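You operate a simulated robot arm through the tools that you are given. There is no shell and no other tool.

The job below is to be done with a simulated robot arm. You get a single attempt, and the scene is never put back.

## Task
Set the ledge air to 6 bar and open the ARM E valve.
Fine: shut the vent valve, then open the yellow lever; leave the other brass valves.

Only the result counts: the job must be done as asked and must still hold three seconds after the hand-in. Knocking over, shifting, dropping, spilling or breaking anything else fails it.

## Robot
A 7-joint arm with a three-finger gripper on a trunk, on a base that drives. Base frame: it is fixed to the floor where the robot stands at the start and does not move with it; the origin is under the middle of the robot, x ahead of it, y to its left, z up. Readings come in cm, degrees, newtons and seconds.
With the tool pointing down near the work surface it reaches from about 10 to 88 cm from the robot's upright axis, wherever it stands. Its first joint turns from -166.0 to 166.0 degrees. Places, roughly: arm c valve [150, 280, 60]; arm d valve [150, 290, 60]; arm e valve [140, 290, 60]; belt valve [170, 270, 60]; ledge air lever [170, 270, 70]; ledge gauge [150, 280, 80]; ledge knob [160, 280, 80]; ledge vent valve [140, 290, 80]; plate valve [160, 280, 60]. Payload 2.94 kg.
The TCP is the grasp point between the finger pads, 3 cm short of the fingertips. In the tool frame z runs along the fingers and y along their closing line. The gripper opens to 13.2 cm. The gripper's body begins 10.7 cm behind the TCP.
Orientation is that of the tool frame in the base frame, as a unit quaternion [w, x, y, z]. With the fingers straight down and closing along the base's y, the tool's x points along the base's -x, its y along +y and its z along -z.

## Interface
- The arm moves only by the tool arm_command. Its argument "targets" is text: rows parted by semicolons, each of 7 numbers parted by spaces: the shift along the tool's x, y, z in cm, then the turn, a rotation vector about the tool's x, y, z in degrees, then the finger opening in cm, from 0 to 13.2. In form: x y z rx ry rz fingers; .... A call has 1 to 20 rows; each row is the pose to reach, as a shift and turn from the pose commanded when the call began, along the tool's axes at that moment. Rows are played at 5 a second. More than 5 cm and 8.6 degrees between two rows, or a gripper value outside its range, and nothing of the call is played. Where a pose cannot be reached the arm comes as near as it can. A force on the tool above 90 N (or 10 N above the force at the start of the call, whichever is more), or a blocked arm, ends the call early, and 0.2 s more pass. Each finger halts on what it meets, pressing with about 41 N; the grip force reading is that of the motor and also rises with nothing between the fingers. The clock runs only during rows and for 0.2 s after the last one: add rows that repeat a pose to give the fingers time. It gives the time, the measured TCP pose, the force on the tool (base axes), the opening and the grip force at its end, in the units of the frame above (readings bear some noise), with the torque about the TCP (base axes, N m) and any sound that the robot's microphone picked up.
- Cameras (640 x 400 px; columns grow to the right, rows downward): "scene" is now at [4.95, 19.23, 174.75]; the picture's right is [0.00, -1.00, 0.00], its down [-0.73, -0.00, -0.68] and it looks along [0.68, 0.00, -0.73] (base axes); focal length 281 px, centre (320, 200). "wrist" rides on the gripper at [7.2, 0.3, -14.4] in the tool frame; the picture's right is [-0.04, 1.00, 0.00], its down [-0.88, -0.04, -0.48] and it looks along [-0.47, -0.02, 0.88] (tool axes); focal length 256 px, centre (320, 200). There is no depth. A picture from a camera that has moved, and an enlarged one, comes with that camera's place and axes in the base frame and with its lens.
- camera(camera): a new picture of that camera. The clock stands still meanwhile.
- raise_lower(by): slides the trunk up (or, below 0, down) by that many cm; the arm and the scene camera ride with it, the base frame stays. It gives what a move gives, with no picture.
- base_move(legs): drives the robot by 1 to 6 legs, each [ahead, left, turn to the left] in cm, cm and degrees, along the robot's own axes; the way and the turn of a leg run together, so that a leg with both is an arc; at most 150 cm and 180 degrees a leg. The arm and the cameras ride along, it lands a little off, and it stops where it bumps. It gives what a move gives.
- aim_head(pan, tilt): turns the head with the scene camera to pan (to the left, within 143 degrees either way) and tilt (down, from -29 to 69), counted from straight ahead of the robot. It gives what a move gives.
- enlarge(camera, box): a new picture of the part [left, top, right, bottom] of that camera's present view, enlarged. The clock stands still meanwhile.
- close_job(): hands the job in; it is judged then, once.

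Nothing tells you exact positions but the pictures and the camera data. Unless the task says otherwise, let go and move clear before handing in.

The tools are called as name(argument=value, ...) on one line, values as JSON. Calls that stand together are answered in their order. arm_command: Moves the arm, as the interface text tells. Its arguments: {"type":"object","properties":{"targets":{"type":"string"}},"required":["targets"]} The other tools are called the same way: raise_lower (by) slides the trunk up or down; base_move (legs) drives the base; aim_head (pan, tilt) turns the head that bears the scene camera; camera (camera) takes a picture; enlarge (camera, box) takes an enlarged picture of a part of a camera's view; close_job () hands the job in.

At the start:

```text
time: 0.0
eef_pos: [52.66, -15.06, 93.04]
tool_rot: [0.0, 0.001, 1.0, 0.0]
ft_force: [0.2, 0.1, 1.0]
wrist_torque: [-0.01, 0.01, -0.03]
width: 13.18
gripper_force: 0.0
trunk travel left (down, up): [-25.0, 29.0]
robot x, y, heading: [0.21, -0.54, -0.1]
head pan, tilt: [0.1, 47.1]
```

scene: 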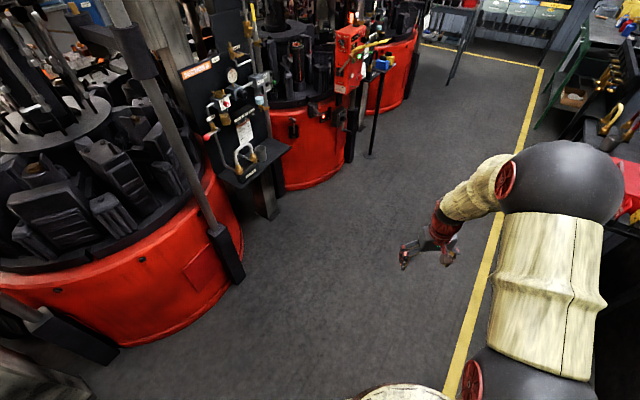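
wrist: 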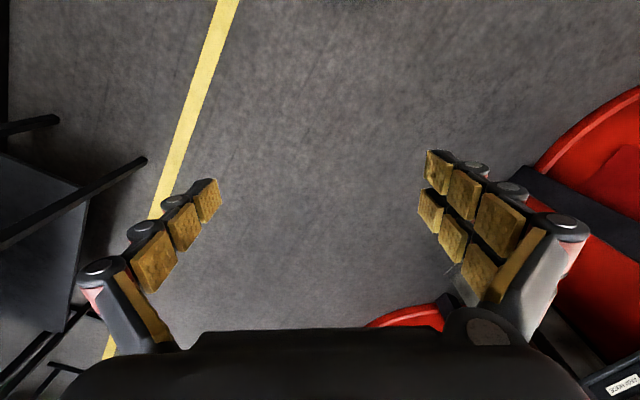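

I see a shop floor with red machines and a black panel with gauge and valves up left, which doesn't fully match the given places (about 150, 280). I will turn the head toward that place and look first.

aim_head(pan=61, tilt=18)

camera(camera="scene")

```text
time: 1.3
eef_pos: [52.63, -15.02, 93.02]
tool_rot: [-0.001, 0.001, 1.0, 0.0]
ft_force: [0.5, 0.8, 0.2]
wrist_torque: [0.01, 0.02, -0.01]
width: 13.18
gripper_force: 0.0
trunk travel left (down, up): [-25.0, 29.0]
robot x, y, heading: [0.03, -0.18, -0.1]
head pan, tilt: [61.0, 18.0]
```

```text
taken
camera scene: at [1.52, 27.37, 179.23], right [0.87, -0.49, 0.0], down [-0.15, -0.27, -0.95], along [0.46, 0.83, -0.31], focal length 281 px, centre (320, 200)
```

scene: 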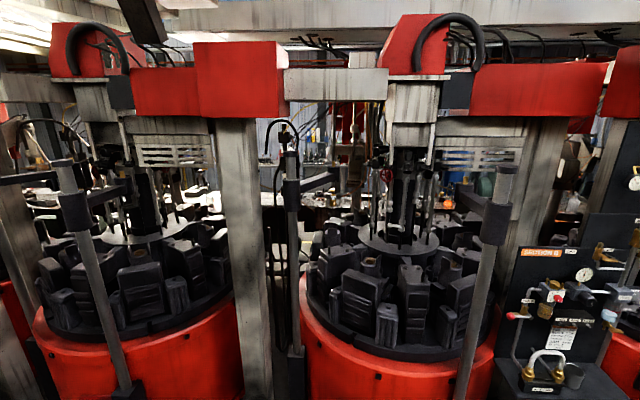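

The place named sits near the middle of this picture, seemingly past the machine. I will enlarge the middle and the panel at the right to see which is which.

enlarge(camera="scene", box=[220, 100, 420, 225])

enlarge(camera="scene", box=[480, 200, 640, 400])

```text
3.20 times, centred on (320, 162) of scene
camera zoom: at [1.52, 27.37, 179.23], right [0.87, -0.49, 0.0], down [-0.15, -0.27, -0.95], along [0.46, 0.83, -0.31], focal length 899 px, centre (320, 320)
```

zoom: 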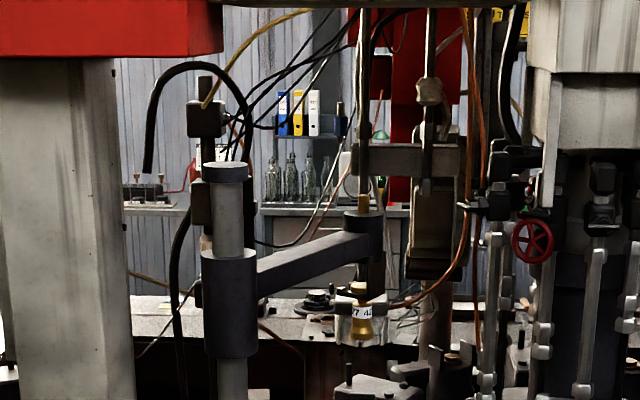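

```text
2.00 times, centred on (560, 300) of scene
camera zoom: at [1.52, 27.37, 179.23], right [0.87, -0.49, 0.0], down [-0.15, -0.27, -0.95], along [0.46, 0.83, -0.31], focal length 562 px, centre (-160, 0)
```

zoom: 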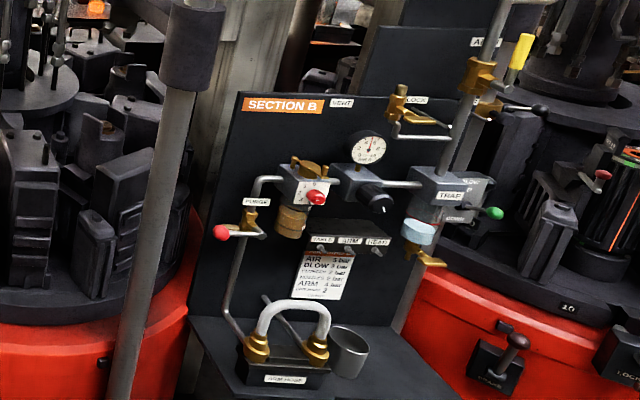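

The "Section B" panel on the right is not the one meant (its labels and place differ); the ledge board must be on the far side of the rank of machines. I will look all round to find a way there.

aim_head(pan=110, tilt=20)

camera(camera="scene")

aim_head(pan=20, tilt=20)

camera(camera="scene")

aim_head(pan=-50, tilt=20)

camera(camera="scene")

```text
time: 2.5
eef_pos: [52.56, -15.07, 92.94]
tool_rot: [0.0, 0.0, 1.0, 0.0]
ft_force: [1.0, -0.8, -0.1]
wrist_torque: [0.01, 0.0, 0.01]
width: 13.2
gripper_force: 0.1
trunk travel left (down, up): [-25.0, 29.0]
robot x, y, heading: [-0.22, 0.32, 0.3]
head pan, tilt: [110.0, 20.0]
```

```text
taken
camera scene: at [-6.19, 27.96, 178.91], right [0.94, 0.34, 0.0], down [0.12, -0.32, -0.94], along [-0.32, 0.88, -0.34], focal length 281 px, centre (320, 200)
```

scene: 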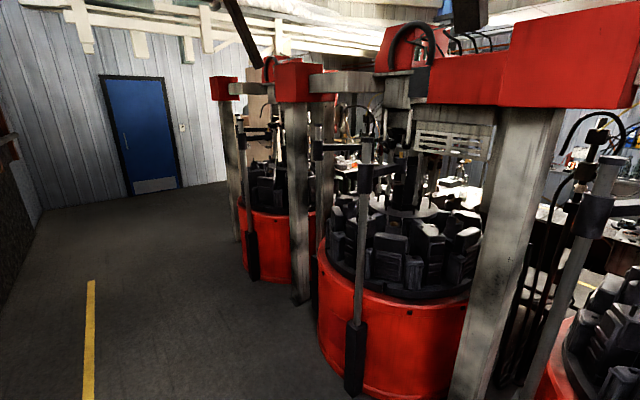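

```text
time: 4.1
eef_pos: [52.59, -15.05, 93.03]
tool_rot: [0.0, 0.0, 1.0, -0.001]
ft_force: [0.4, 0.4, 0.3]
wrist_torque: [0.0, -0.03, -0.01]
width: 13.2
gripper_force: 0.0
trunk travel left (down, up): [-25.0, 29.0]
robot x, y, heading: [-0.15, 0.2, -0.0]
head pan, tilt: [20.0, 20.0]
```

```text
taken
camera scene: at [5.74, 22.4, 178.91], right [0.34, -0.94, 0.0], down [-0.32, -0.12, -0.94], along [0.88, 0.32, -0.34], focal length 281 px, centre (320, 200)
```

scene: 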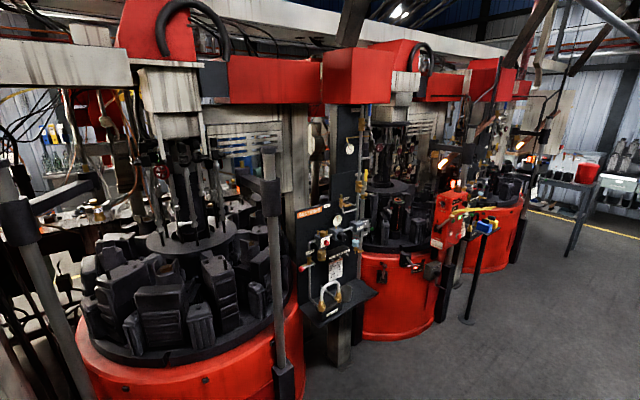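

```text
time: 5.5
eef_pos: [52.67, -15.09, 92.99]
tool_rot: [0.001, -0.001, 1.0, 0.0]
ft_force: [0.3, -0.2, 0.4]
wrist_torque: [0.05, 0.0, -0.01]
width: 13.22
gripper_force: 0.1
trunk travel left (down, up): [-25.0, 29.0]
robot x, y, heading: [0.02, 0.15, -0.2]
head pan, tilt: [-50.0, 20.0]
```

```text
taken
camera scene: at [2.98, 12.08, 178.91], right [-0.77, -0.64, 0.0], down [-0.22, 0.26, -0.94], along [0.6, -0.72, -0.34], focal length 281 px, centre (320, 200)
```

scene: 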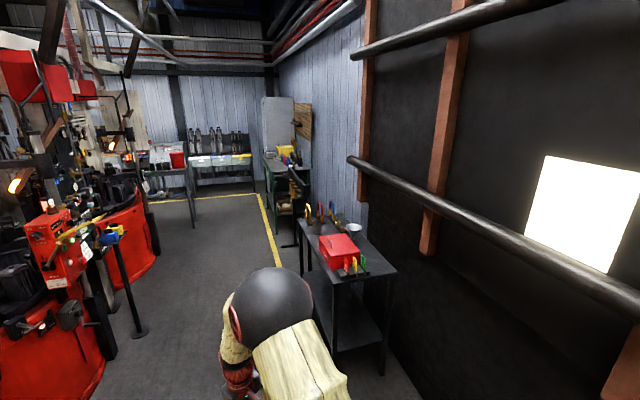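

The rank of red machines blocks the way; both ends look open (blue-door side on the left, bench side on the right). I'll check both ends closer.

aim_head(pan=140, tilt=25)

camera(camera="scene")

aim_head(pan=120, tilt=15)

enlarge(camera="scene", box=[200, 100, 520, 300])

aim_head(pan=-10, tilt=20)

camera(camera="scene")

enlarge(camera="scene", box=[200, 80, 440, 230])

```text
time: 8.3
eef_pos: [52.54, -15.03, 92.99]
tool_rot: [0.0, 0.0, 1.0, 0.0]
ft_force: [-0.5, -0.4, -0.4]
wrist_torque: [-0.04, 0.01, 0.05]
width: 13.21
gripper_force: 0.1
trunk travel left (down, up): [-25.0, 29.0]
robot x, y, heading: [0.15, -0.21, 0.1]
head pan, tilt: [140.0, 25.0]
```

```text
taken
camera scene: at [-10.07, 25.13, 178.1], right [0.64, 0.77, 0.0], down [0.32, -0.27, -0.91], along [-0.69, 0.58, -0.42], focal length 281 px, centre (320, 200)
```

scene: 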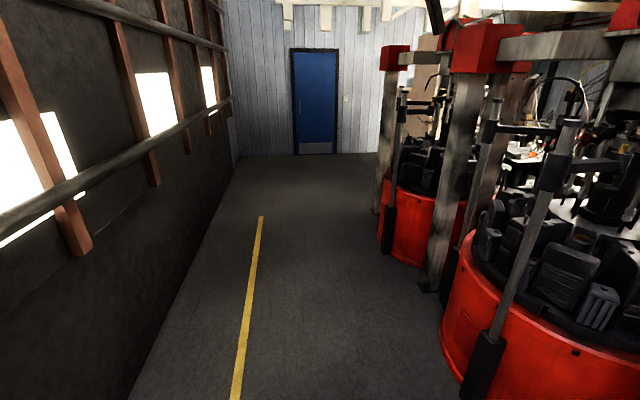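

```text
time: 9.2
eef_pos: [52.6, -15.03, 93.0]
tool_rot: [-0.001, 0.0, 1.0, 0.0]
ft_force: [0.5, 0.1, 0.4]
wrist_torque: [-0.01, 0.0, -0.02]
width: 13.2
gripper_force: 0.0
trunk travel left (down, up): [-25.0, 29.0]
robot x, y, heading: [0.35, 0.24, 0.1]
head pan, tilt: [120.0, 15.0]
```

```text
2.00 times, centred on (360, 200) of scene
camera zoom: at [-7.69, 27.29, 179.72], right [0.87, 0.5, 0.0], down [0.13, -0.22, -0.97], along [-0.48, 0.84, -0.26], focal length 562 px, centre (240, 200)
```

zoom: 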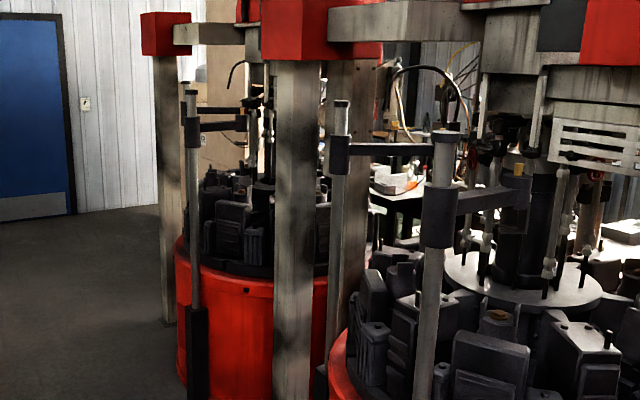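

```text
time: 11.3
eef_pos: [52.53, -15.02, 93.02]
tool_rot: [0.0, 0.0, 1.0, 0.0]
ft_force: [-0.1, -0.2, 0.2]
wrist_torque: [0.01, 0.0, 0.02]
width: 13.19
gripper_force: 0.1
trunk travel left (down, up): [-25.0, 29.0]
robot x, y, heading: [0.06, 0.13, 0.1]
head pan, tilt: [-10.0, 20.0]
```

```text
taken
camera scene: at [6.16, 17.6, 178.91], right [-0.17, -0.98, 0.0], down [-0.34, 0.06, -0.94], along [0.93, -0.16, -0.34], focal length 281 px, centre (320, 200)
```

scene: 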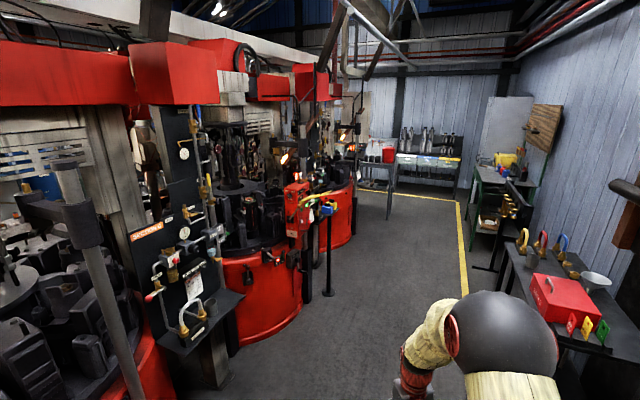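

```text
2.67 times, centred on (320, 155) of scene
camera zoom: at [6.16, 17.6, 178.91], right [-0.17, -0.98, 0.0], down [-0.34, 0.06, -0.94], along [0.93, -0.16, -0.34], focal length 749 px, centre (320, 320)
```

zoom: 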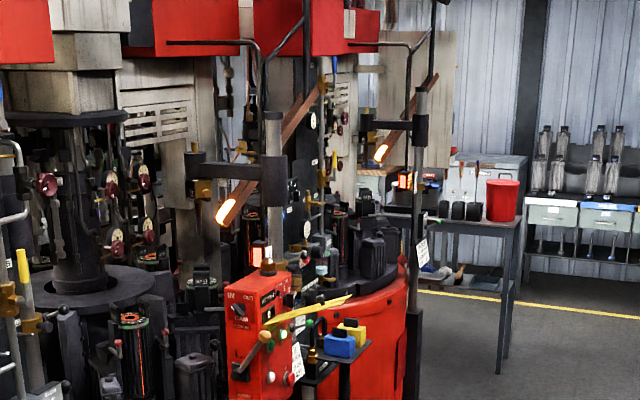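

The left end (toward the blue door) is wide open: the rank's end post stands near (-224, 305) and the door wall is about 3 m beyond. I'll turn to face along the rank and drive that way in steps.

base_move(legs=[[0, 0, 148.2], [150, 0, 0], [150, 0, 0]])

aim_head(pan=-60, tilt=20)

camera(camera="scene")

aim_head(pan=0, tilt=25)

camera(camera="scene")

```text
time: 31.8
eef_pos: [-290.63, 200.1, 93.04]
tool_rot: [0.0, 0.961, -0.277, 0.0]
ft_force: [0.5, 0.7, 0.8]
wrist_torque: [0.0, -0.01, -0.01]
width: 13.19
gripper_force: 0.0
trunk travel left (down, up): [-25.0, 29.0]
robot x, y, heading: [-254.51, 159.43, 147.7]
head pan, tilt: [-10.0, 20.0]
```

```text
time: 33.0
eef_pos: [-290.76, 200.12, 93.02]
tool_rot: [0.0, 0.961, -0.278, 0.001]
ft_force: [-0.2, 0.3, 0.8]
wrist_torque: [0.03, 0.01, 0.03]
width: 13.2
gripper_force: 0.1
trunk travel left (down, up): [-25.0, 29.0]
robot x, y, heading: [-254.12, 159.29, 147.8]
head pan, tilt: [-60.0, 20.0]
```

```text
taken
camera scene: at [-261.56, 151.22, 178.91], right [1.0, -0.04, 0.0], down [-0.01, -0.34, -0.94], along [0.04, 0.94, -0.34], focal length 281 px, centre (320, 200)
```

scene: 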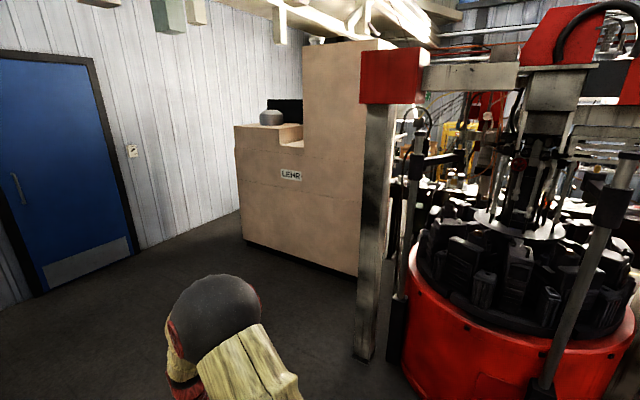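

```text
time: 34.3
eef_pos: [-290.63, 200.08, 92.93]
tool_rot: [0.0, 0.961, -0.277, 0.001]
ft_force: [-0.2, 0.1, -0.1]
wrist_torque: [0.0, -0.02, 0.0]
width: 13.18
gripper_force: 0.1
trunk travel left (down, up): [-25.0, 29.0]
robot x, y, heading: [-254.23, 159.6, 148.0]
head pan, tilt: [0.0, 25.0]
```

```text
taken
camera scene: at [-269.7, 146.83, 178.1], right [0.53, 0.85, 0.0], down [0.36, -0.23, -0.91], along [-0.77, 0.48, -0.42], focal length 281 px, centre (320, 200)
```

scene: 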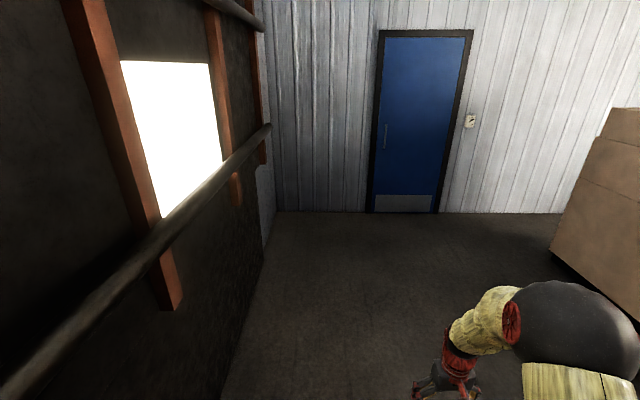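

A tan "LEHR" box stands past the rank's end; I need to see whether there's a passage between it and the last machine. I'll move on past the end post and face that side.

base_move(legs=[[130, 0, 0], [0, 0, -90]])

aim_head(pan=-25, tilt=22)

camera(camera="scene")

aim_head(pan=25, tilt=22)

camera(camera="scene")

```text
time: 44.6
eef_pos: [-323.02, 264.93, 93.07]
tool_rot: [0.001, -0.486, 0.874, 0.0]
ft_force: [-0.8, 0.6, 0.0]
wrist_torque: [0.04, 0.01, -0.01]
width: 13.17
gripper_force: 0.1
trunk travel left (down, up): [-25.0, 29.0]
robot x, y, heading: [-364.07, 227.81, 57.9]
head pan, tilt: [0.0, 25.0]
```

```text
time: 45.5
eef_pos: [-323.27, 264.8, 92.98]
tool_rot: [0.0, -0.485, 0.874, 0.0]
ft_force: [0.6, -0.3, -1.0]
wrist_torque: [0.01, -0.03, -0.02]
width: 13.2
gripper_force: 0.1
trunk travel left (down, up): [-25.0, 29.0]
robot x, y, heading: [-364.0, 228.09, 58.1]
head pan, tilt: [-25.0, 22.0]
```

```text
taken
camera scene: at [-373.7, 240.97, 178.58], right [0.55, -0.84, 0.0], down [-0.31, -0.2, -0.93], along [0.78, 0.51, -0.37], focal length 281 px, centre (320, 200)
```

scene: 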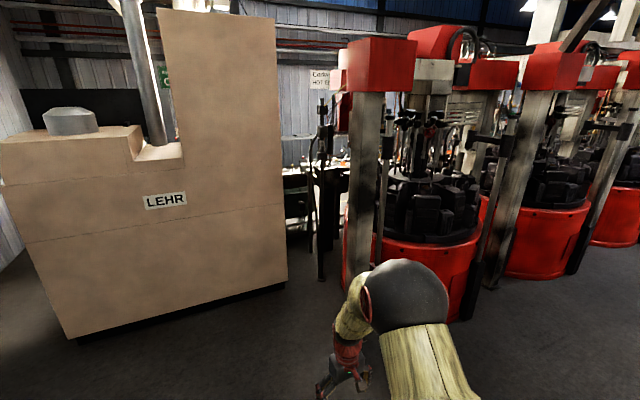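

```text
time: 46.7
eef_pos: [-323.12, 264.87, 93.05]
tool_rot: [0.0, -0.486, 0.874, 0.0]
ft_force: [-0.3, 0.2, -0.4]
wrist_torque: [0.01, -0.03, 0.0]
width: 13.2
gripper_force: 0.1
trunk travel left (down, up): [-25.0, 29.0]
robot x, y, heading: [-363.71, 228.01, 58.0]
head pan, tilt: [25.0, 22.0]
```

```text
taken
camera scene: at [-380.34, 245.11, 178.58], right [0.99, -0.12, 0.0], down [-0.05, -0.37, -0.93], along [0.11, 0.92, -0.37], focal length 281 px, centre (320, 200)
```

scene: 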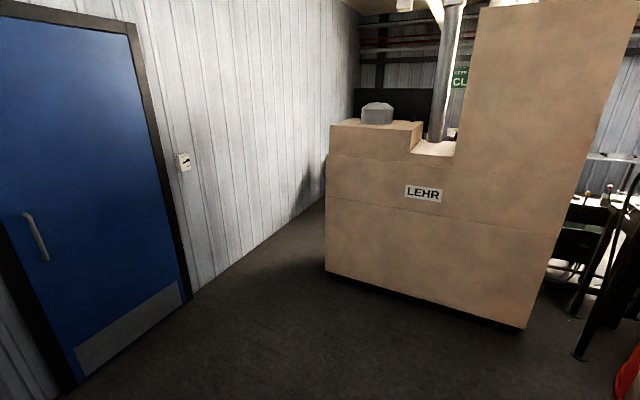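

The gap between the LEHR and the last machine is too narrow, but there's about 1 m between the LEHR and the door wall. I'll slide left in line with that gap and look through it.

base_move(legs=[[0, 120, 0], [0, 45, 0]])

aim_head(pan=0, tilt=22)

camera(camera="scene")

aim_head(pan=0, tilt=68)

camera(camera="scene")

```text
time: 55.1
eef_pos: [-463.72, 352.39, 92.96]
tool_rot: [0.0, -0.483, 0.876, 0.0]
ft_force: [1.0, -0.3, 0.3]
wrist_torque: [-0.01, 0.02, -0.01]
width: 13.21
gripper_force: 0.0
trunk travel left (down, up): [-25.0, 29.0]
robot x, y, heading: [-504.05, 315.84, 57.8]
head pan, tilt: [25.0, 22.0]
```

```text
time: 56.0
eef_pos: [-463.79, 352.27, 92.97]
tool_rot: [0.0, -0.484, 0.875, 0.0]
ft_force: [0.5, 0.2, 0.6]
wrist_torque: [-0.04, -0.02, 0.03]
width: 13.22
gripper_force: 0.1
trunk travel left (down, up): [-25.0, 29.0]
robot x, y, heading: [-504.56, 315.54, 58.0]
head pan, tilt: [0.0, 22.0]
```

```text
taken
camera scene: at [-517.18, 331.43, 178.58], right [0.85, -0.53, 0.0], down [-0.2, -0.32, -0.93], along [0.49, 0.79, -0.37], focal length 281 px, centre (320, 200)
```

scene: 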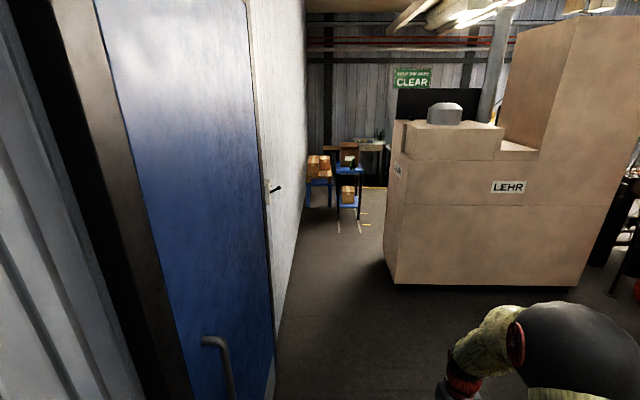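

```text
time: 57.1
eef_pos: [-463.8, 352.27, 92.98]
tool_rot: [-0.001, -0.484, 0.875, 0.0]
ft_force: [0.1, 0.4, -0.4]
wrist_torque: [0.02, -0.02, -0.02]
width: 13.2
gripper_force: 0.1
trunk travel left (down, up): [-25.0, 29.0]
robot x, y, heading: [-504.27, 315.64, 58.0]
head pan, tilt: [0.0, 68.0]
```

```text
taken
camera scene: at [-519.08, 328.39, 172.23], right [0.85, -0.53, 0.0], down [-0.49, -0.79, -0.38], along [0.2, 0.32, -0.93], focal length 281 px, centre (320, 200)
```

scene: 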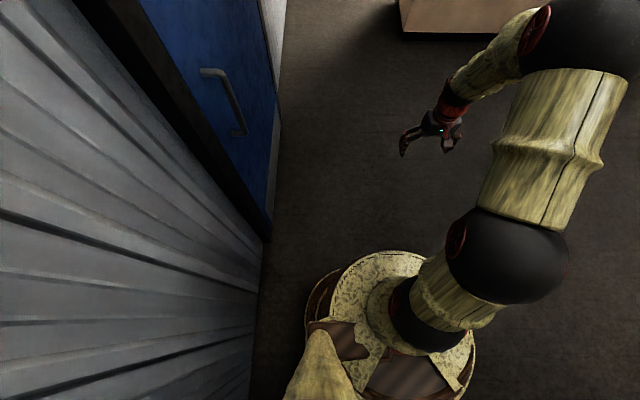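

The gap beside the LEHR is about 1 m, but a small stand with boxes sits just past it. I'll enlarge that part.

aim_head(pan=0, tilt=22)

enlarge(camera="scene", box=[270, 120, 430, 260])

```text
time: 58.3
eef_pos: [-463.89, 352.28, 93.0]
tool_rot: [0.0, -0.483, 0.876, 0.0]
ft_force: [0.1, -0.2, -0.4]
wrist_torque: [0.0, 0.02, -0.03]
width: 13.2
gripper_force: 0.0
trunk travel left (down, up): [-25.0, 29.0]
robot x, y, heading: [-504.33, 315.89, 58.1]
head pan, tilt: [0.0, 22.0]
```

```text
2.86 times, centred on (350, 190) of scene
camera zoom: at [-517.17, 331.43, 178.57], right [0.85, -0.53, 0.0], down [-0.2, -0.32, -0.93], along [0.49, 0.79, -0.38], focal length 803 px, centre (234, 229)
```

zoom: 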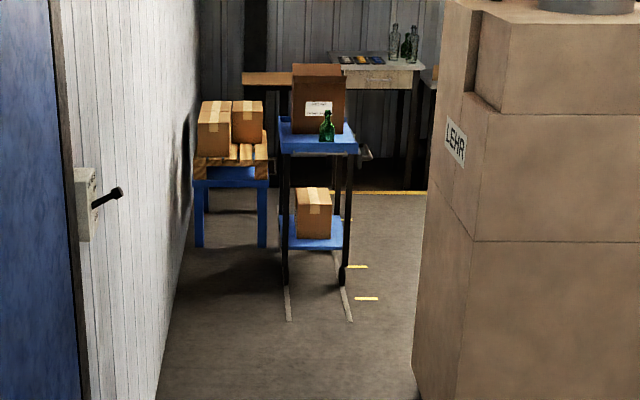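

A blue cart with boxes and a bottle stands about 85 cm behind the LEHR's back edge. Before coming nearer I'll tuck the arm in, then advance to the gap to look round the corner.

arm_command(targets="3 1 0 0 0 0 13.2; 6 2 0 0 0 0 13.2; 9 3 0 0 0 0 13.2; 12 4 0 0 0 0 13.2; 15 5 0 0 0 0 13.2; 18 6 0 0 0 0 13.2; 21 7 0 0 0 0 13.2; 24 8 0 0 0 0 13.2; 24 8 0 0 0 0 13.2")

aim_head(pan=0, tilt=68)

camera(camera="scene")

aim_head(pan=-60, tilt=68)

camera(camera="scene")

```text
time: 60.3
eef_pos: [-483.4, 336.23, 93.03]
tool_rot: [-0.001, -0.484, 0.875, -0.001]
ft_force: [-0.3, -0.2, -0.3]
wrist_torque: [-0.01, -0.02, -0.02]
width: 13.17
gripper_force: 0.1
trunk travel left (down, up): [-25.0, 29.0]
robot x, y, heading: [-504.12, 315.84, 58.1]
head pan, tilt: [0.0, 22.0]
```

```text
time: 61.4
eef_pos: [-483.32, 336.3, 93.06]
tool_rot: [0.0, -0.484, 0.875, 0.0]
ft_force: [-0.4, 0.7, 0.0]
wrist_torque: [-0.01, -0.03, -0.01]
width: 13.19
gripper_force: 0.0
trunk travel left (down, up): [-25.0, 29.0]
robot x, y, heading: [-504.17, 315.91, 58.2]
head pan, tilt: [0.0, 68.0]
```

```text
taken
camera scene: at [-519.1, 328.37, 172.23], right [0.85, -0.53, 0.0], down [-0.49, -0.79, -0.38], along [0.2, 0.32, -0.93], focal length 281 px, centre (320, 200)
```

scene: 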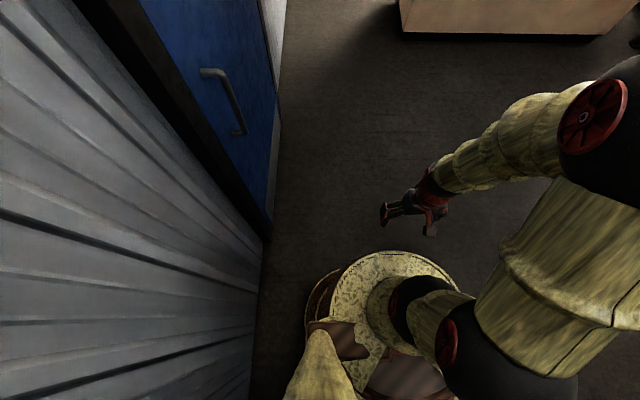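

```text
time: 62.7
eef_pos: [-483.3, 336.23, 93.01]
tool_rot: [0.0, -0.484, 0.875, 0.001]
ft_force: [-0.2, 0.3, -0.4]
wrist_torque: [0.01, -0.01, 0.01]
width: 13.21
gripper_force: 0.1
trunk travel left (down, up): [-25.0, 29.0]
robot x, y, heading: [-504.09, 315.87, 57.8]
head pan, tilt: [-60.0, 68.0]
```

```text
taken
camera scene: at [-516.44, 323.34, 172.23], right [-0.04, -1.0, 0.0], down [-0.93, 0.03, -0.37], along [0.37, -0.01, -0.93], focal length 281 px, centre (320, 200)
```

scene: 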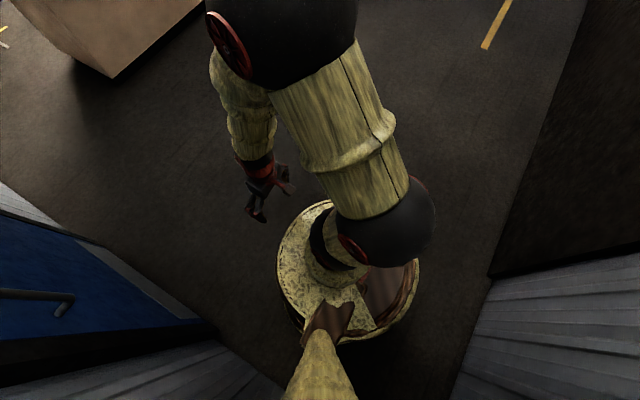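

The arm is tucked, the elbow now sticks out ahead-right at roughly 40-50 cm from the axis; the base itself is a disk of about 25-28 cm radius. I'll raise the trunk for a better view and clearance, then edge forward to look past the LEHR.

raise_lower(by=28)

base_move(legs=[[140, 3, 0]])

aim_head(pan=0, tilt=35)

camera(camera="scene")

aim_head(pan=-40, tilt=30)

camera(camera="scene")

```text
time: 65.6
eef_pos: [-483.25, 336.31, 121.11]
tool_rot: [0.0, -0.483, 0.875, 0.0]
ft_force: [0.4, 0.2, 0.2]
wrist_torque: [0.0, 0.01, 0.02]
width: 13.23
gripper_force: 0.1
trunk travel left (down, up): [-53.0, 1.0]
robot x, y, heading: [-504.74, 315.19, 57.8]
head pan, tilt: [-60.0, 68.0]
```

```text
time: 72.5
eef_pos: [-410.98, 456.26, 120.97]
tool_rot: [0.0, -0.481, 0.876, 0.0]
ft_force: [0.0, 0.2, 0.3]
wrist_torque: [0.0, -0.02, 0.0]
width: 13.2
gripper_force: 0.0
trunk travel left (down, up): [-53.0, 1.0]
robot x, y, heading: [-432.31, 435.85, 57.9]
head pan, tilt: [-60.0, 68.0]
```

```text
time: 73.8
eef_pos: [-411.08, 456.17, 120.95]
tool_rot: [0.0, -0.481, 0.876, 0.0]
ft_force: [0.1, 0.1, 0.0]
wrist_torque: [0.0, -0.04, 0.0]
width: 13.2
gripper_force: 0.1
trunk travel left (down, up): [-53.0, 1.0]
robot x, y, heading: [-432.12, 435.61, 57.5]
head pan, tilt: [0.0, 35.0]
```

```text
taken
camera scene: at [-445.17, 451.06, 204.52], right [0.84, -0.54, 0.0], down [-0.31, -0.48, -0.82], along [0.44, 0.69, -0.57], focal length 281 px, centre (320, 200)
```

scene: 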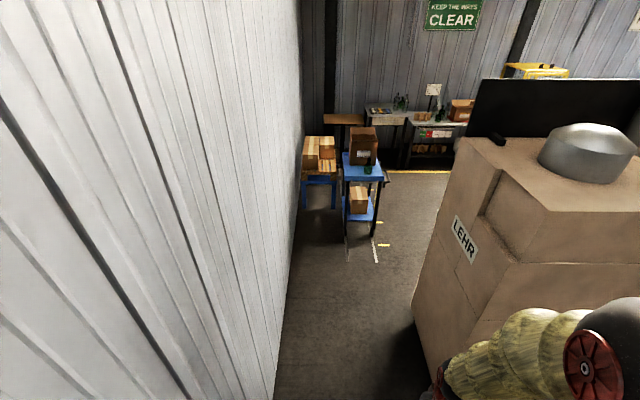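

```text
time: 74.9
eef_pos: [-410.93, 456.19, 120.97]
tool_rot: [0.0, -0.482, 0.876, 0.0]
ft_force: [0.7, -0.3, -0.1]
wrist_torque: [0.03, -0.02, 0.01]
width: 13.21
gripper_force: 0.0
trunk travel left (down, up): [-53.0, 1.0]
robot x, y, heading: [-432.34, 435.62, 57.5]
head pan, tilt: [-40.0, 30.0]
```

```text
taken
camera scene: at [-441.28, 446.37, 205.3], right [0.3, -0.95, 0.0], down [-0.48, -0.15, -0.87], along [0.83, 0.26, -0.5], focal length 281 px, centre (320, 200)
```

scene: 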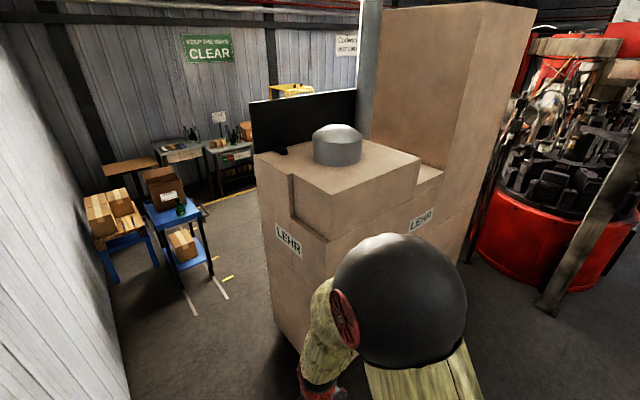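

The passage beside the LEHR is about 1 m wide and the robot is compact now (about 36 cm radius), with about 90 cm between the LEHR's back corner and the cart. I'll creep to where I can see round the corner.

base_move(legs=[[100, -1, 0], [45, -2, 0]])

aim_head(pan=-80, tilt=30)

camera(camera="scene")

aim_head(pan=-30, tilt=45)

camera(camera="scene")

```text
time: 82.4
eef_pos: [-330.97, 577.35, 121.01]
tool_rot: [-0.001, -0.482, 0.876, -0.001]
ft_force: [-0.2, 1.0, -1.0]
wrist_torque: [-0.02, 0.04, 0.0]
width: 13.19
gripper_force: 0.0
trunk travel left (down, up): [-53.0, 1.0]
robot x, y, heading: [-351.92, 556.69, 57.7]
head pan, tilt: [-40.0, 30.0]
```

```text
time: 83.5
eef_pos: [-330.95, 577.31, 121.11]
tool_rot: [0.0, -0.483, 0.876, 0.0]
ft_force: [0.2, 0.1, -0.4]
wrist_torque: [-0.01, 0.02, 0.0]
width: 13.21
gripper_force: 0.0
trunk travel left (down, up): [-53.0, 1.0]
robot x, y, heading: [-352.28, 556.72, 57.5]
head pan, tilt: [-80.0, 30.0]
```

```text
taken
camera scene: at [-361.54, 561.26, 205.3], right [-0.38, -0.93, 0.0], down [-0.46, 0.19, -0.87], along [0.8, -0.33, -0.5], focal length 281 px, centre (320, 200)
```

scene: 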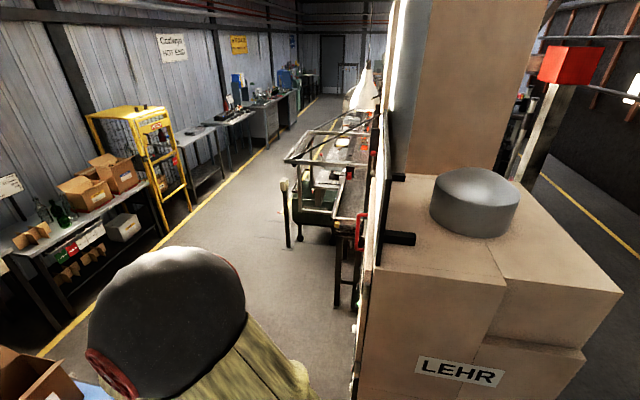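

```text
time: 84.7
eef_pos: [-331.04, 577.37, 120.95]
tool_rot: [0.0, -0.482, 0.876, 0.0]
ft_force: [-0.3, 0.4, 0.6]
wrist_torque: [0.0, -0.02, -0.01]
width: 13.21
gripper_force: 0.0
trunk travel left (down, up): [-53.0, 1.0]
robot x, y, heading: [-351.98, 556.55, 57.4]
head pan, tilt: [-30.0, 45.0]
```

```text
taken
camera scene: at [-362.69, 568.47, 203.04], right [0.46, -0.89, 0.0], down [-0.63, -0.33, -0.71], along [0.63, 0.33, -0.71], focal length 281 px, centre (320, 200)
```

scene: 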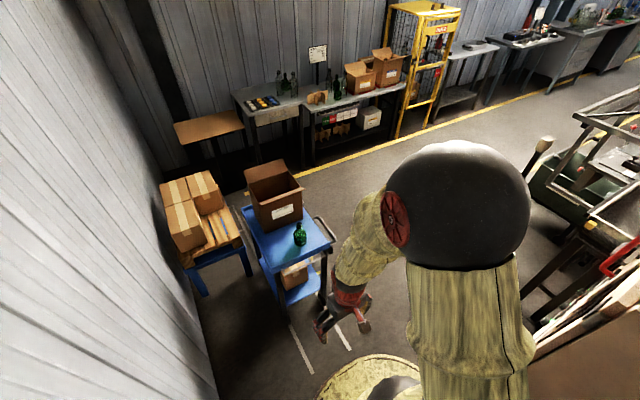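

Behind the LEHR there's a clear back aisle (about n = 360-500 from the rank axis) with equipment in its middle line, where the ledge board should be. I'll turn to face along the aisle and slip between the LEHR corner and the cart.

base_move(legs=[[0, 0, -89.6], [0, 35, 0]])

aim_head(pan=0, tilt=35)

camera(camera="scene")

aim_head(pan=60, tilt=60)

camera(camera="scene")

aim_head(pan=-60, tilt=60)

camera(camera="scene")

```text
time: 90.8
eef_pos: [-313.07, 565.45, 121.04]
tool_rot: [0.0, 0.275, 0.962, 0.0]
ft_force: [1.0, 0.6, -0.1]
wrist_torque: [-0.03, -0.01, -0.06]
width: 13.16
gripper_force: 0.1
trunk travel left (down, up): [-53.0, 1.0]
robot x, y, heading: [-333.72, 586.51, -32.0]
head pan, tilt: [-30.0, 45.0]
```

```text
time: 91.7
eef_pos: [-313.13, 565.39, 121.08]
tool_rot: [0.0, 0.276, 0.961, 0.0]
ft_force: [0.3, 0.4, 0.6]
wrist_torque: [-0.02, -0.02, 0.06]
width: 13.19
gripper_force: 0.0
trunk travel left (down, up): [-53.0, 1.0]
robot x, y, heading: [-333.65, 586.27, -32.2]
head pan, tilt: [0.0, 35.0]
```

```text
taken
camera scene: at [-318.93, 599.63, 204.57], right [-0.53, -0.85, 0.0], down [-0.49, 0.31, -0.82], along [0.69, -0.43, -0.57], focal length 281 px, centre (320, 200)
```

scene: 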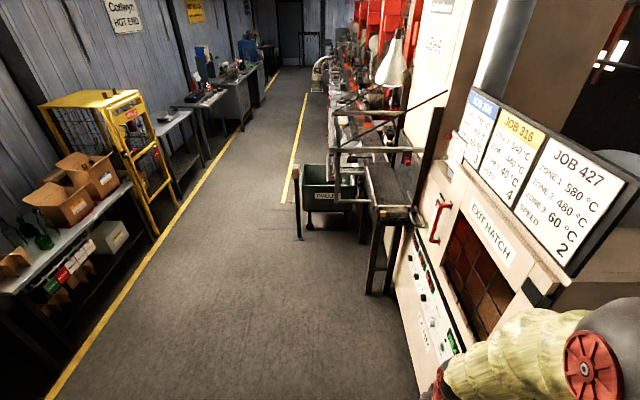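

```text
time: 93.0
eef_pos: [-313.26, 565.62, 121.03]
tool_rot: [0.0, 0.276, 0.961, 0.001]
ft_force: [-0.9, 0.0, 0.3]
wrist_torque: [0.01, -0.04, 0.02]
width: 13.21
gripper_force: 0.0
trunk travel left (down, up): [-53.0, 1.0]
robot x, y, heading: [-333.42, 586.72, -31.8]
head pan, tilt: [60.0, 60.0]
```

```text
taken
camera scene: at [-320.49, 607.44, 201.14], right [0.47, -0.88, 0.0], down [-0.76, -0.41, -0.5], along [0.44, 0.23, -0.87], focal length 281 px, centre (320, 200)
```

scene: 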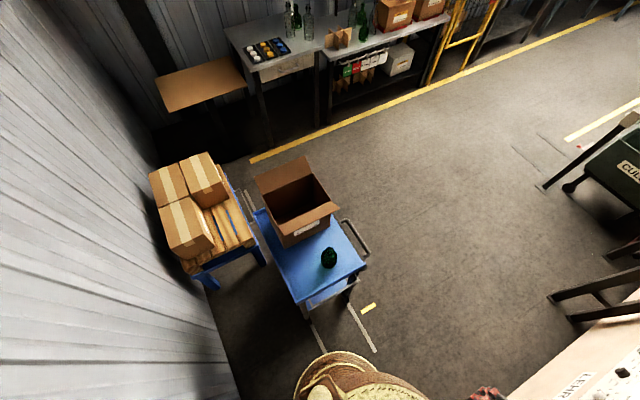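

```text
time: 95.0
eef_pos: [-313.24, 565.48, 121.04]
tool_rot: [-0.001, 0.275, 0.961, -0.001]
ft_force: [0.7, -0.2, -0.7]
wrist_torque: [0.03, 0.02, 0.01]
width: 13.22
gripper_force: 0.2
trunk travel left (down, up): [-53.0, 1.0]
robot x, y, heading: [-333.31, 586.52, -32.0]
head pan, tilt: [-60.0, 60.0]
```

```text
taken
camera scene: at [-326.62, 597.66, 201.13], right [-1.0, 0.04, 0.0], down [0.03, 0.87, -0.5], along [-0.02, -0.5, -0.87], focal length 281 px, centre (320, 200)
```

scene: 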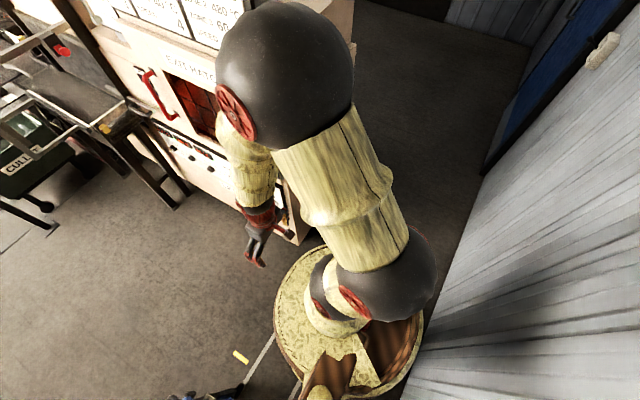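

The far side of the LEHR has its own control face; the aisle beyond is clear between two yellow lines, centre about n = 445. I'll drive out past the cart and along the aisle.

base_move(legs=[[70, 2, 0], [40, 40, 0], [80, 80, 0], [150, 0, 0], [90, 0, 0]])

aim_head(pan=-10, tilt=25)

camera(camera="scene")

aim_head(pan=-60, tilt=30)

camera(camera="scene")

```text
time: 118.4
eef_pos: [114.5, 439.47, 121.03]
tool_rot: [0.0, 0.282, 0.959, -0.001]
ft_force: [0.7, -0.3, -0.7]
wrist_torque: [0.0, 0.0, -0.01]
width: 13.21
gripper_force: 0.0
trunk travel left (down, up): [-53.0, 1.0]
robot x, y, heading: [94.06, 460.9, -32.7]
head pan, tilt: [-60.0, 60.0]
```

```text
time: 119.5
eef_pos: [114.52, 439.46, 121.03]
tool_rot: [0.0, 0.281, 0.96, 0.0]
ft_force: [-0.4, -0.3, -0.4]
wrist_torque: [0.01, -0.02, 0.0]
width: 13.22
gripper_force: 0.0
trunk travel left (down, up): [-53.0, 1.0]
robot x, y, heading: [94.19, 460.9, -32.4]
head pan, tilt: [-10.0, 25.0]
```

```text
taken
camera scene: at [108.65, 472.29, 206.09], right [-0.68, -0.73, 0.0], down [-0.31, 0.29, -0.91], along [0.67, -0.62, -0.42], focal length 281 px, centre (320, 200)
```

scene: 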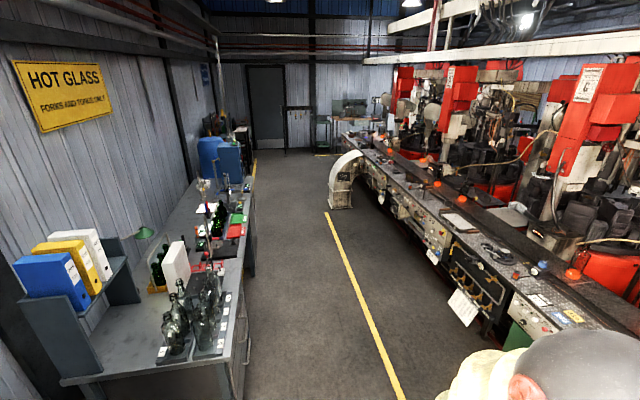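

```text
time: 120.7
eef_pos: [114.47, 439.57, 121.0]
tool_rot: [0.001, 0.281, 0.96, 0.0]
ft_force: [-0.3, 0.1, -0.5]
wrist_torque: [-0.02, 0.01, 0.02]
width: 13.2
gripper_force: 0.0
trunk travel left (down, up): [-53.0, 1.0]
robot x, y, heading: [94.35, 460.58, -32.7]
head pan, tilt: [-60.0, 30.0]
```

```text
taken
camera scene: at [101.47, 469.51, 205.3], right [-1.0, 0.05, 0.0], down [0.02, 0.5, -0.87], along [-0.04, -0.87, -0.5], focal length 281 px, centre (320, 200)
```

scene: 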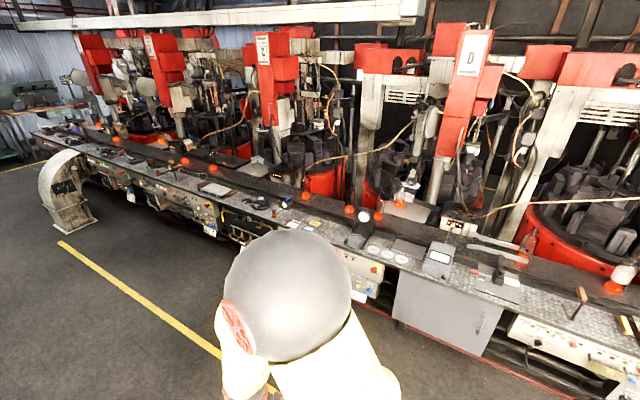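

The long control ledge runs along the machines, facing this aisle; the named spot falls on the black slotted panel ahead right. I'll drive level with it and turn to face it.

base_move(legs=[[140, 0, 0], [0, 0, -89.3]])

aim_head(pan=-5, tilt=45)

camera(camera="scene")

camera(camera="wrist")

```text
time: 131.6
eef_pos: [191.09, 363.94, 121.03]
tool_rot: [0.0, 0.878, 0.479, 0.001]
ft_force: [0.5, 0.7, 0.5]
wrist_torque: [0.02, 0.01, 0.01]
width: 13.18
gripper_force: 0.1
trunk travel left (down, up): [-53.0, 1.0]
robot x, y, heading: [212.59, 383.84, -123.0]
head pan, tilt: [-60.0, 30.0]
```

```text
time: 132.8
eef_pos: [190.95, 363.85, 121.06]
tool_rot: [0.0, 0.878, 0.478, 0.0]
ft_force: [-0.3, 0.5, 0.6]
wrist_torque: [-0.04, -0.01, 0.01]
width: 13.23
gripper_force: 0.1
trunk travel left (down, up): [-53.0, 1.0]
robot x, y, heading: [212.16, 384.04, -122.9]
head pan, tilt: [-5.0, 45.0]
```

```text
taken
camera scene: at [224.84, 370.13, 203.04], right [-0.79, 0.61, 0.0], down [0.43, 0.56, -0.71], along [-0.43, -0.56, -0.71], focal length 281 px, centre (320, 200)
```

scene: 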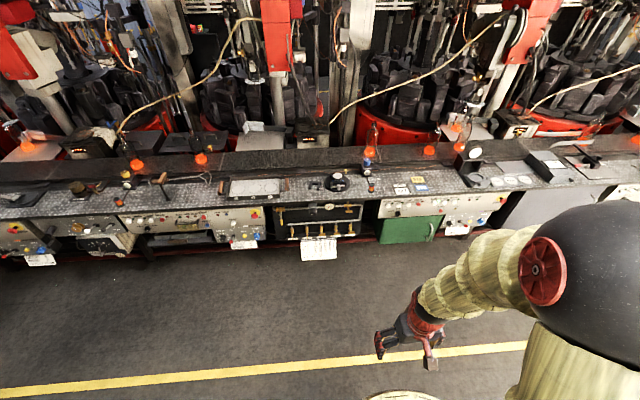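

```text
taken
camera wrist: at [195.29, 369.8, 135.43], right [0.82, -0.58, 0.0], down [-0.51, -0.72, 0.48], along [-0.28, -0.39, -0.88], focal length 256 px, centre (320, 200)
```

wrist: 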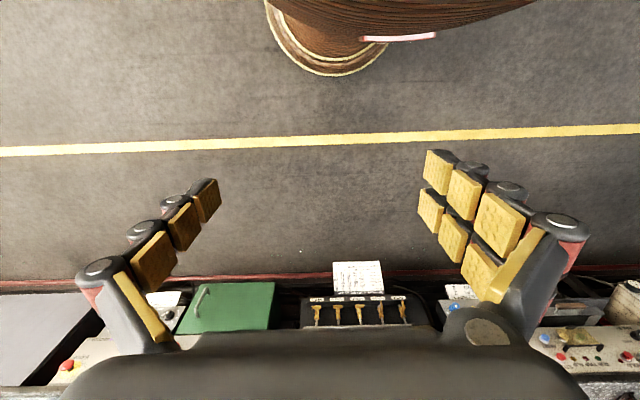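

I see the black valve panel with a hanging paper card in the middle of the ledge. I'll enlarge it to read the labels.

enlarge(camera="scene", box=[250, 160, 390, 270])

enlarge(camera="wrist", box=[280, 250, 440, 340])

```text
3.64 times, centred on (320, 215) of scene
camera zoom: at [224.84, 370.13, 203.04], right [-0.79, 0.61, 0.0], down [0.43, 0.56, -0.71], along [-0.43, -0.56, -0.71], focal length 1022 px, centre (320, 146)
```

zoom: 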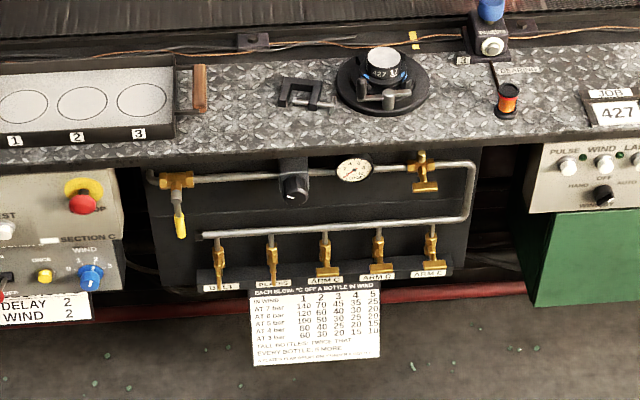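

```text
4.00 times, centred on (360, 295) of wrist
camera zoom: at [195.29, 369.8, 135.43], right [0.82, -0.58, 0.0], down [-0.51, -0.72, 0.48], along [-0.28, -0.39, -0.88], focal length 1024 px, centre (160, -180)
```

zoom: 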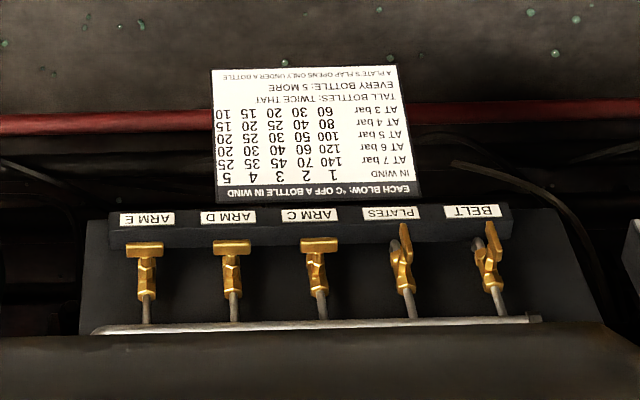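

The panel is clear now: on the upper pipe from left the yellow air lever (hanging down), the black regulator knob, the gauge and the vent valve; below, BELT, PLATES, ARM C, ARM D, ARM E. I'll move closer and lower the trunk for accurate views.

base_move(legs=[[35, 0, 0]])

raise_lower(by=-35)

aim_head(pan=0, tilt=45)

camera(camera="scene")

camera(camera="wrist")

```text
time: 135.1
eef_pos: [171.8, 334.34, 121.02]
tool_rot: [0.001, 0.878, 0.478, 0.001]
ft_force: [-0.3, 0.8, 0.0]
wrist_torque: [0.02, -0.02, 0.06]
width: 13.18
gripper_force: 0.0
trunk travel left (down, up): [-53.0, 1.0]
robot x, y, heading: [193.62, 354.55, -123.0]
head pan, tilt: [-5.0, 45.0]
```

```text
time: 138.5
eef_pos: [171.88, 334.44, 85.95]
tool_rot: [0.0, 0.878, 0.478, -0.001]
ft_force: [-0.1, -0.4, -0.1]
wrist_torque: [0.02, -0.02, 0.02]
width: 13.2
gripper_force: 0.0
trunk travel left (down, up): [-18.0, 36.0]
robot x, y, heading: [193.38, 354.73, -122.7]
head pan, tilt: [-5.0, 45.0]
```

```text
time: 139.2
eef_pos: [171.98, 334.51, 86.06]
tool_rot: [0.0, 0.878, 0.478, 0.0]
ft_force: [0.7, -0.2, -0.4]
wrist_torque: [0.02, 0.02, 0.01]
width: 13.19
gripper_force: 0.1
trunk travel left (down, up): [-18.0, 36.0]
robot x, y, heading: [193.68, 354.82, -123.0]
head pan, tilt: [0.0, 45.0]
```

```text
taken
camera scene: at [206.34, 340.23, 168.04], right [-0.84, 0.54, 0.0], down [0.38, 0.59, -0.71], along [-0.38, -0.59, -0.71], focal length 281 px, centre (320, 200)
```

scene: 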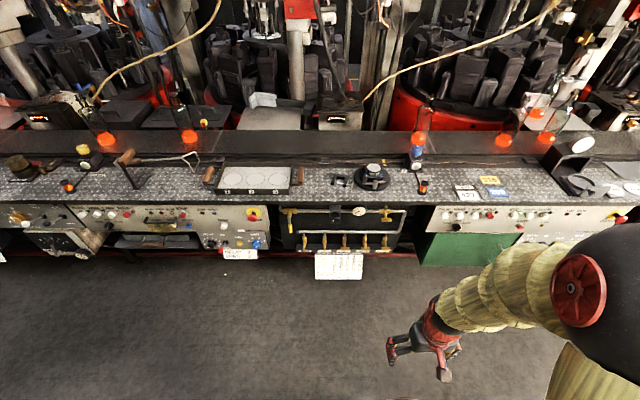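

```text
taken
camera wrist: at [176.21, 340.34, 100.43], right [0.82, -0.58, 0.0], down [-0.51, -0.72, 0.48], along [-0.28, -0.39, -0.88], focal length 256 px, centre (320, 200)
```

wrist: 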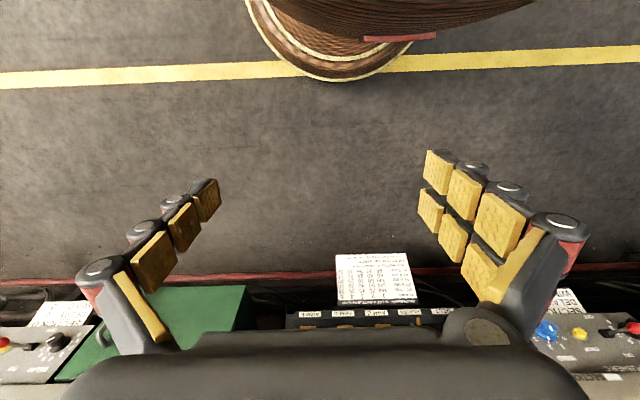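

The robot stands about 80 cm from the panel, facing it squarely. I'll now swing the tool from pointing down to pointing at the panel, still well short of it, to use the wrist camera.

arm_command(targets="-2 0 1.5 0 -8.2 0 8; -4 0 3 0 -16.4 0 8; -6 0 4.5 0 -24.6 0 8; -8 0 6 0 -32.8 0 8; -10 0 7.5 0 -41 0 8; -12 0 9 0 -49.2 0 8; -14 0 10.5 0 -57.4 0 8; -16 0 12 0 -65.6 0 8; -18 0 13.5 0 -73.8 0 8; -20 0 15 0 -82 0 8; -22 0 16 0 -90 0 8; -22 0 16 0 -90 0 8")

camera(camera="wrist")

camera(camera="scene")

```text
time: 139.9
eef_pos: [172.89, 333.9, 76.39]
tool_rot: [0.065, 0.861, 0.497, -0.082]
ft_force: [-107.5, 95.8, -67.2]
wrist_torque: [-19.9, -9.95, 17.76]
width: 8.01
gripper_force: 0.0
trunk travel left (down, up): [-18.0, 36.0]
robot x, y, heading: [193.08, 354.42, -123.1]
head pan, tilt: [0.0, 45.0]
stopped in row 3: the force on the tool passed its limit at 270 N (the readings are from after the stop); the commanded pose is now the measured one
```

```text
taken
camera wrist: at [177.85, 342.61, 88.98], right [0.85, -0.53, 0.04], down [-0.43, -0.63, 0.65], along [-0.32, -0.56, -0.76], focal length 256 px, centre (320, 200)
```

wrist: 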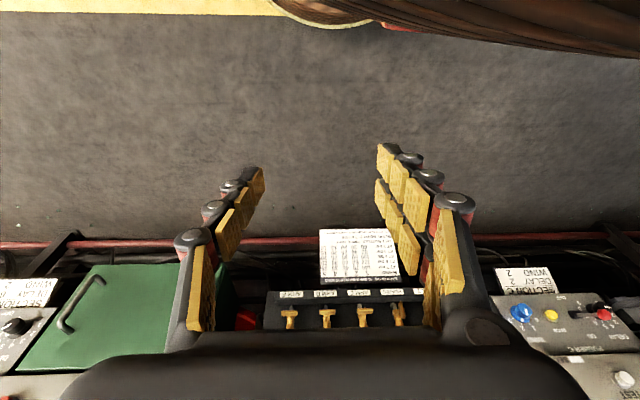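

```text
taken
camera scene: at [206.24, 340.16, 168.04], right [-0.84, 0.54, 0.0], down [0.38, 0.59, -0.71], along [-0.38, -0.59, -0.71], focal length 281 px, centre (320, 200)
```

scene: 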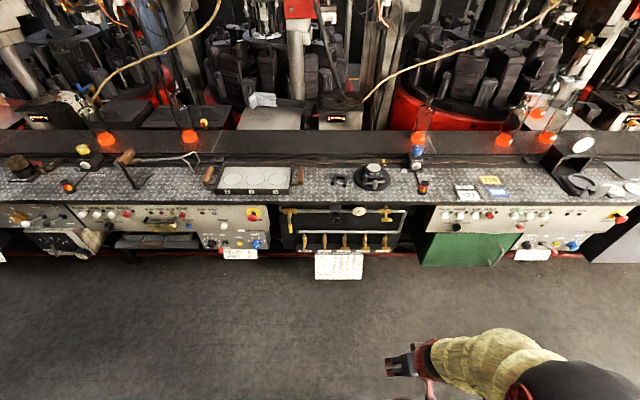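

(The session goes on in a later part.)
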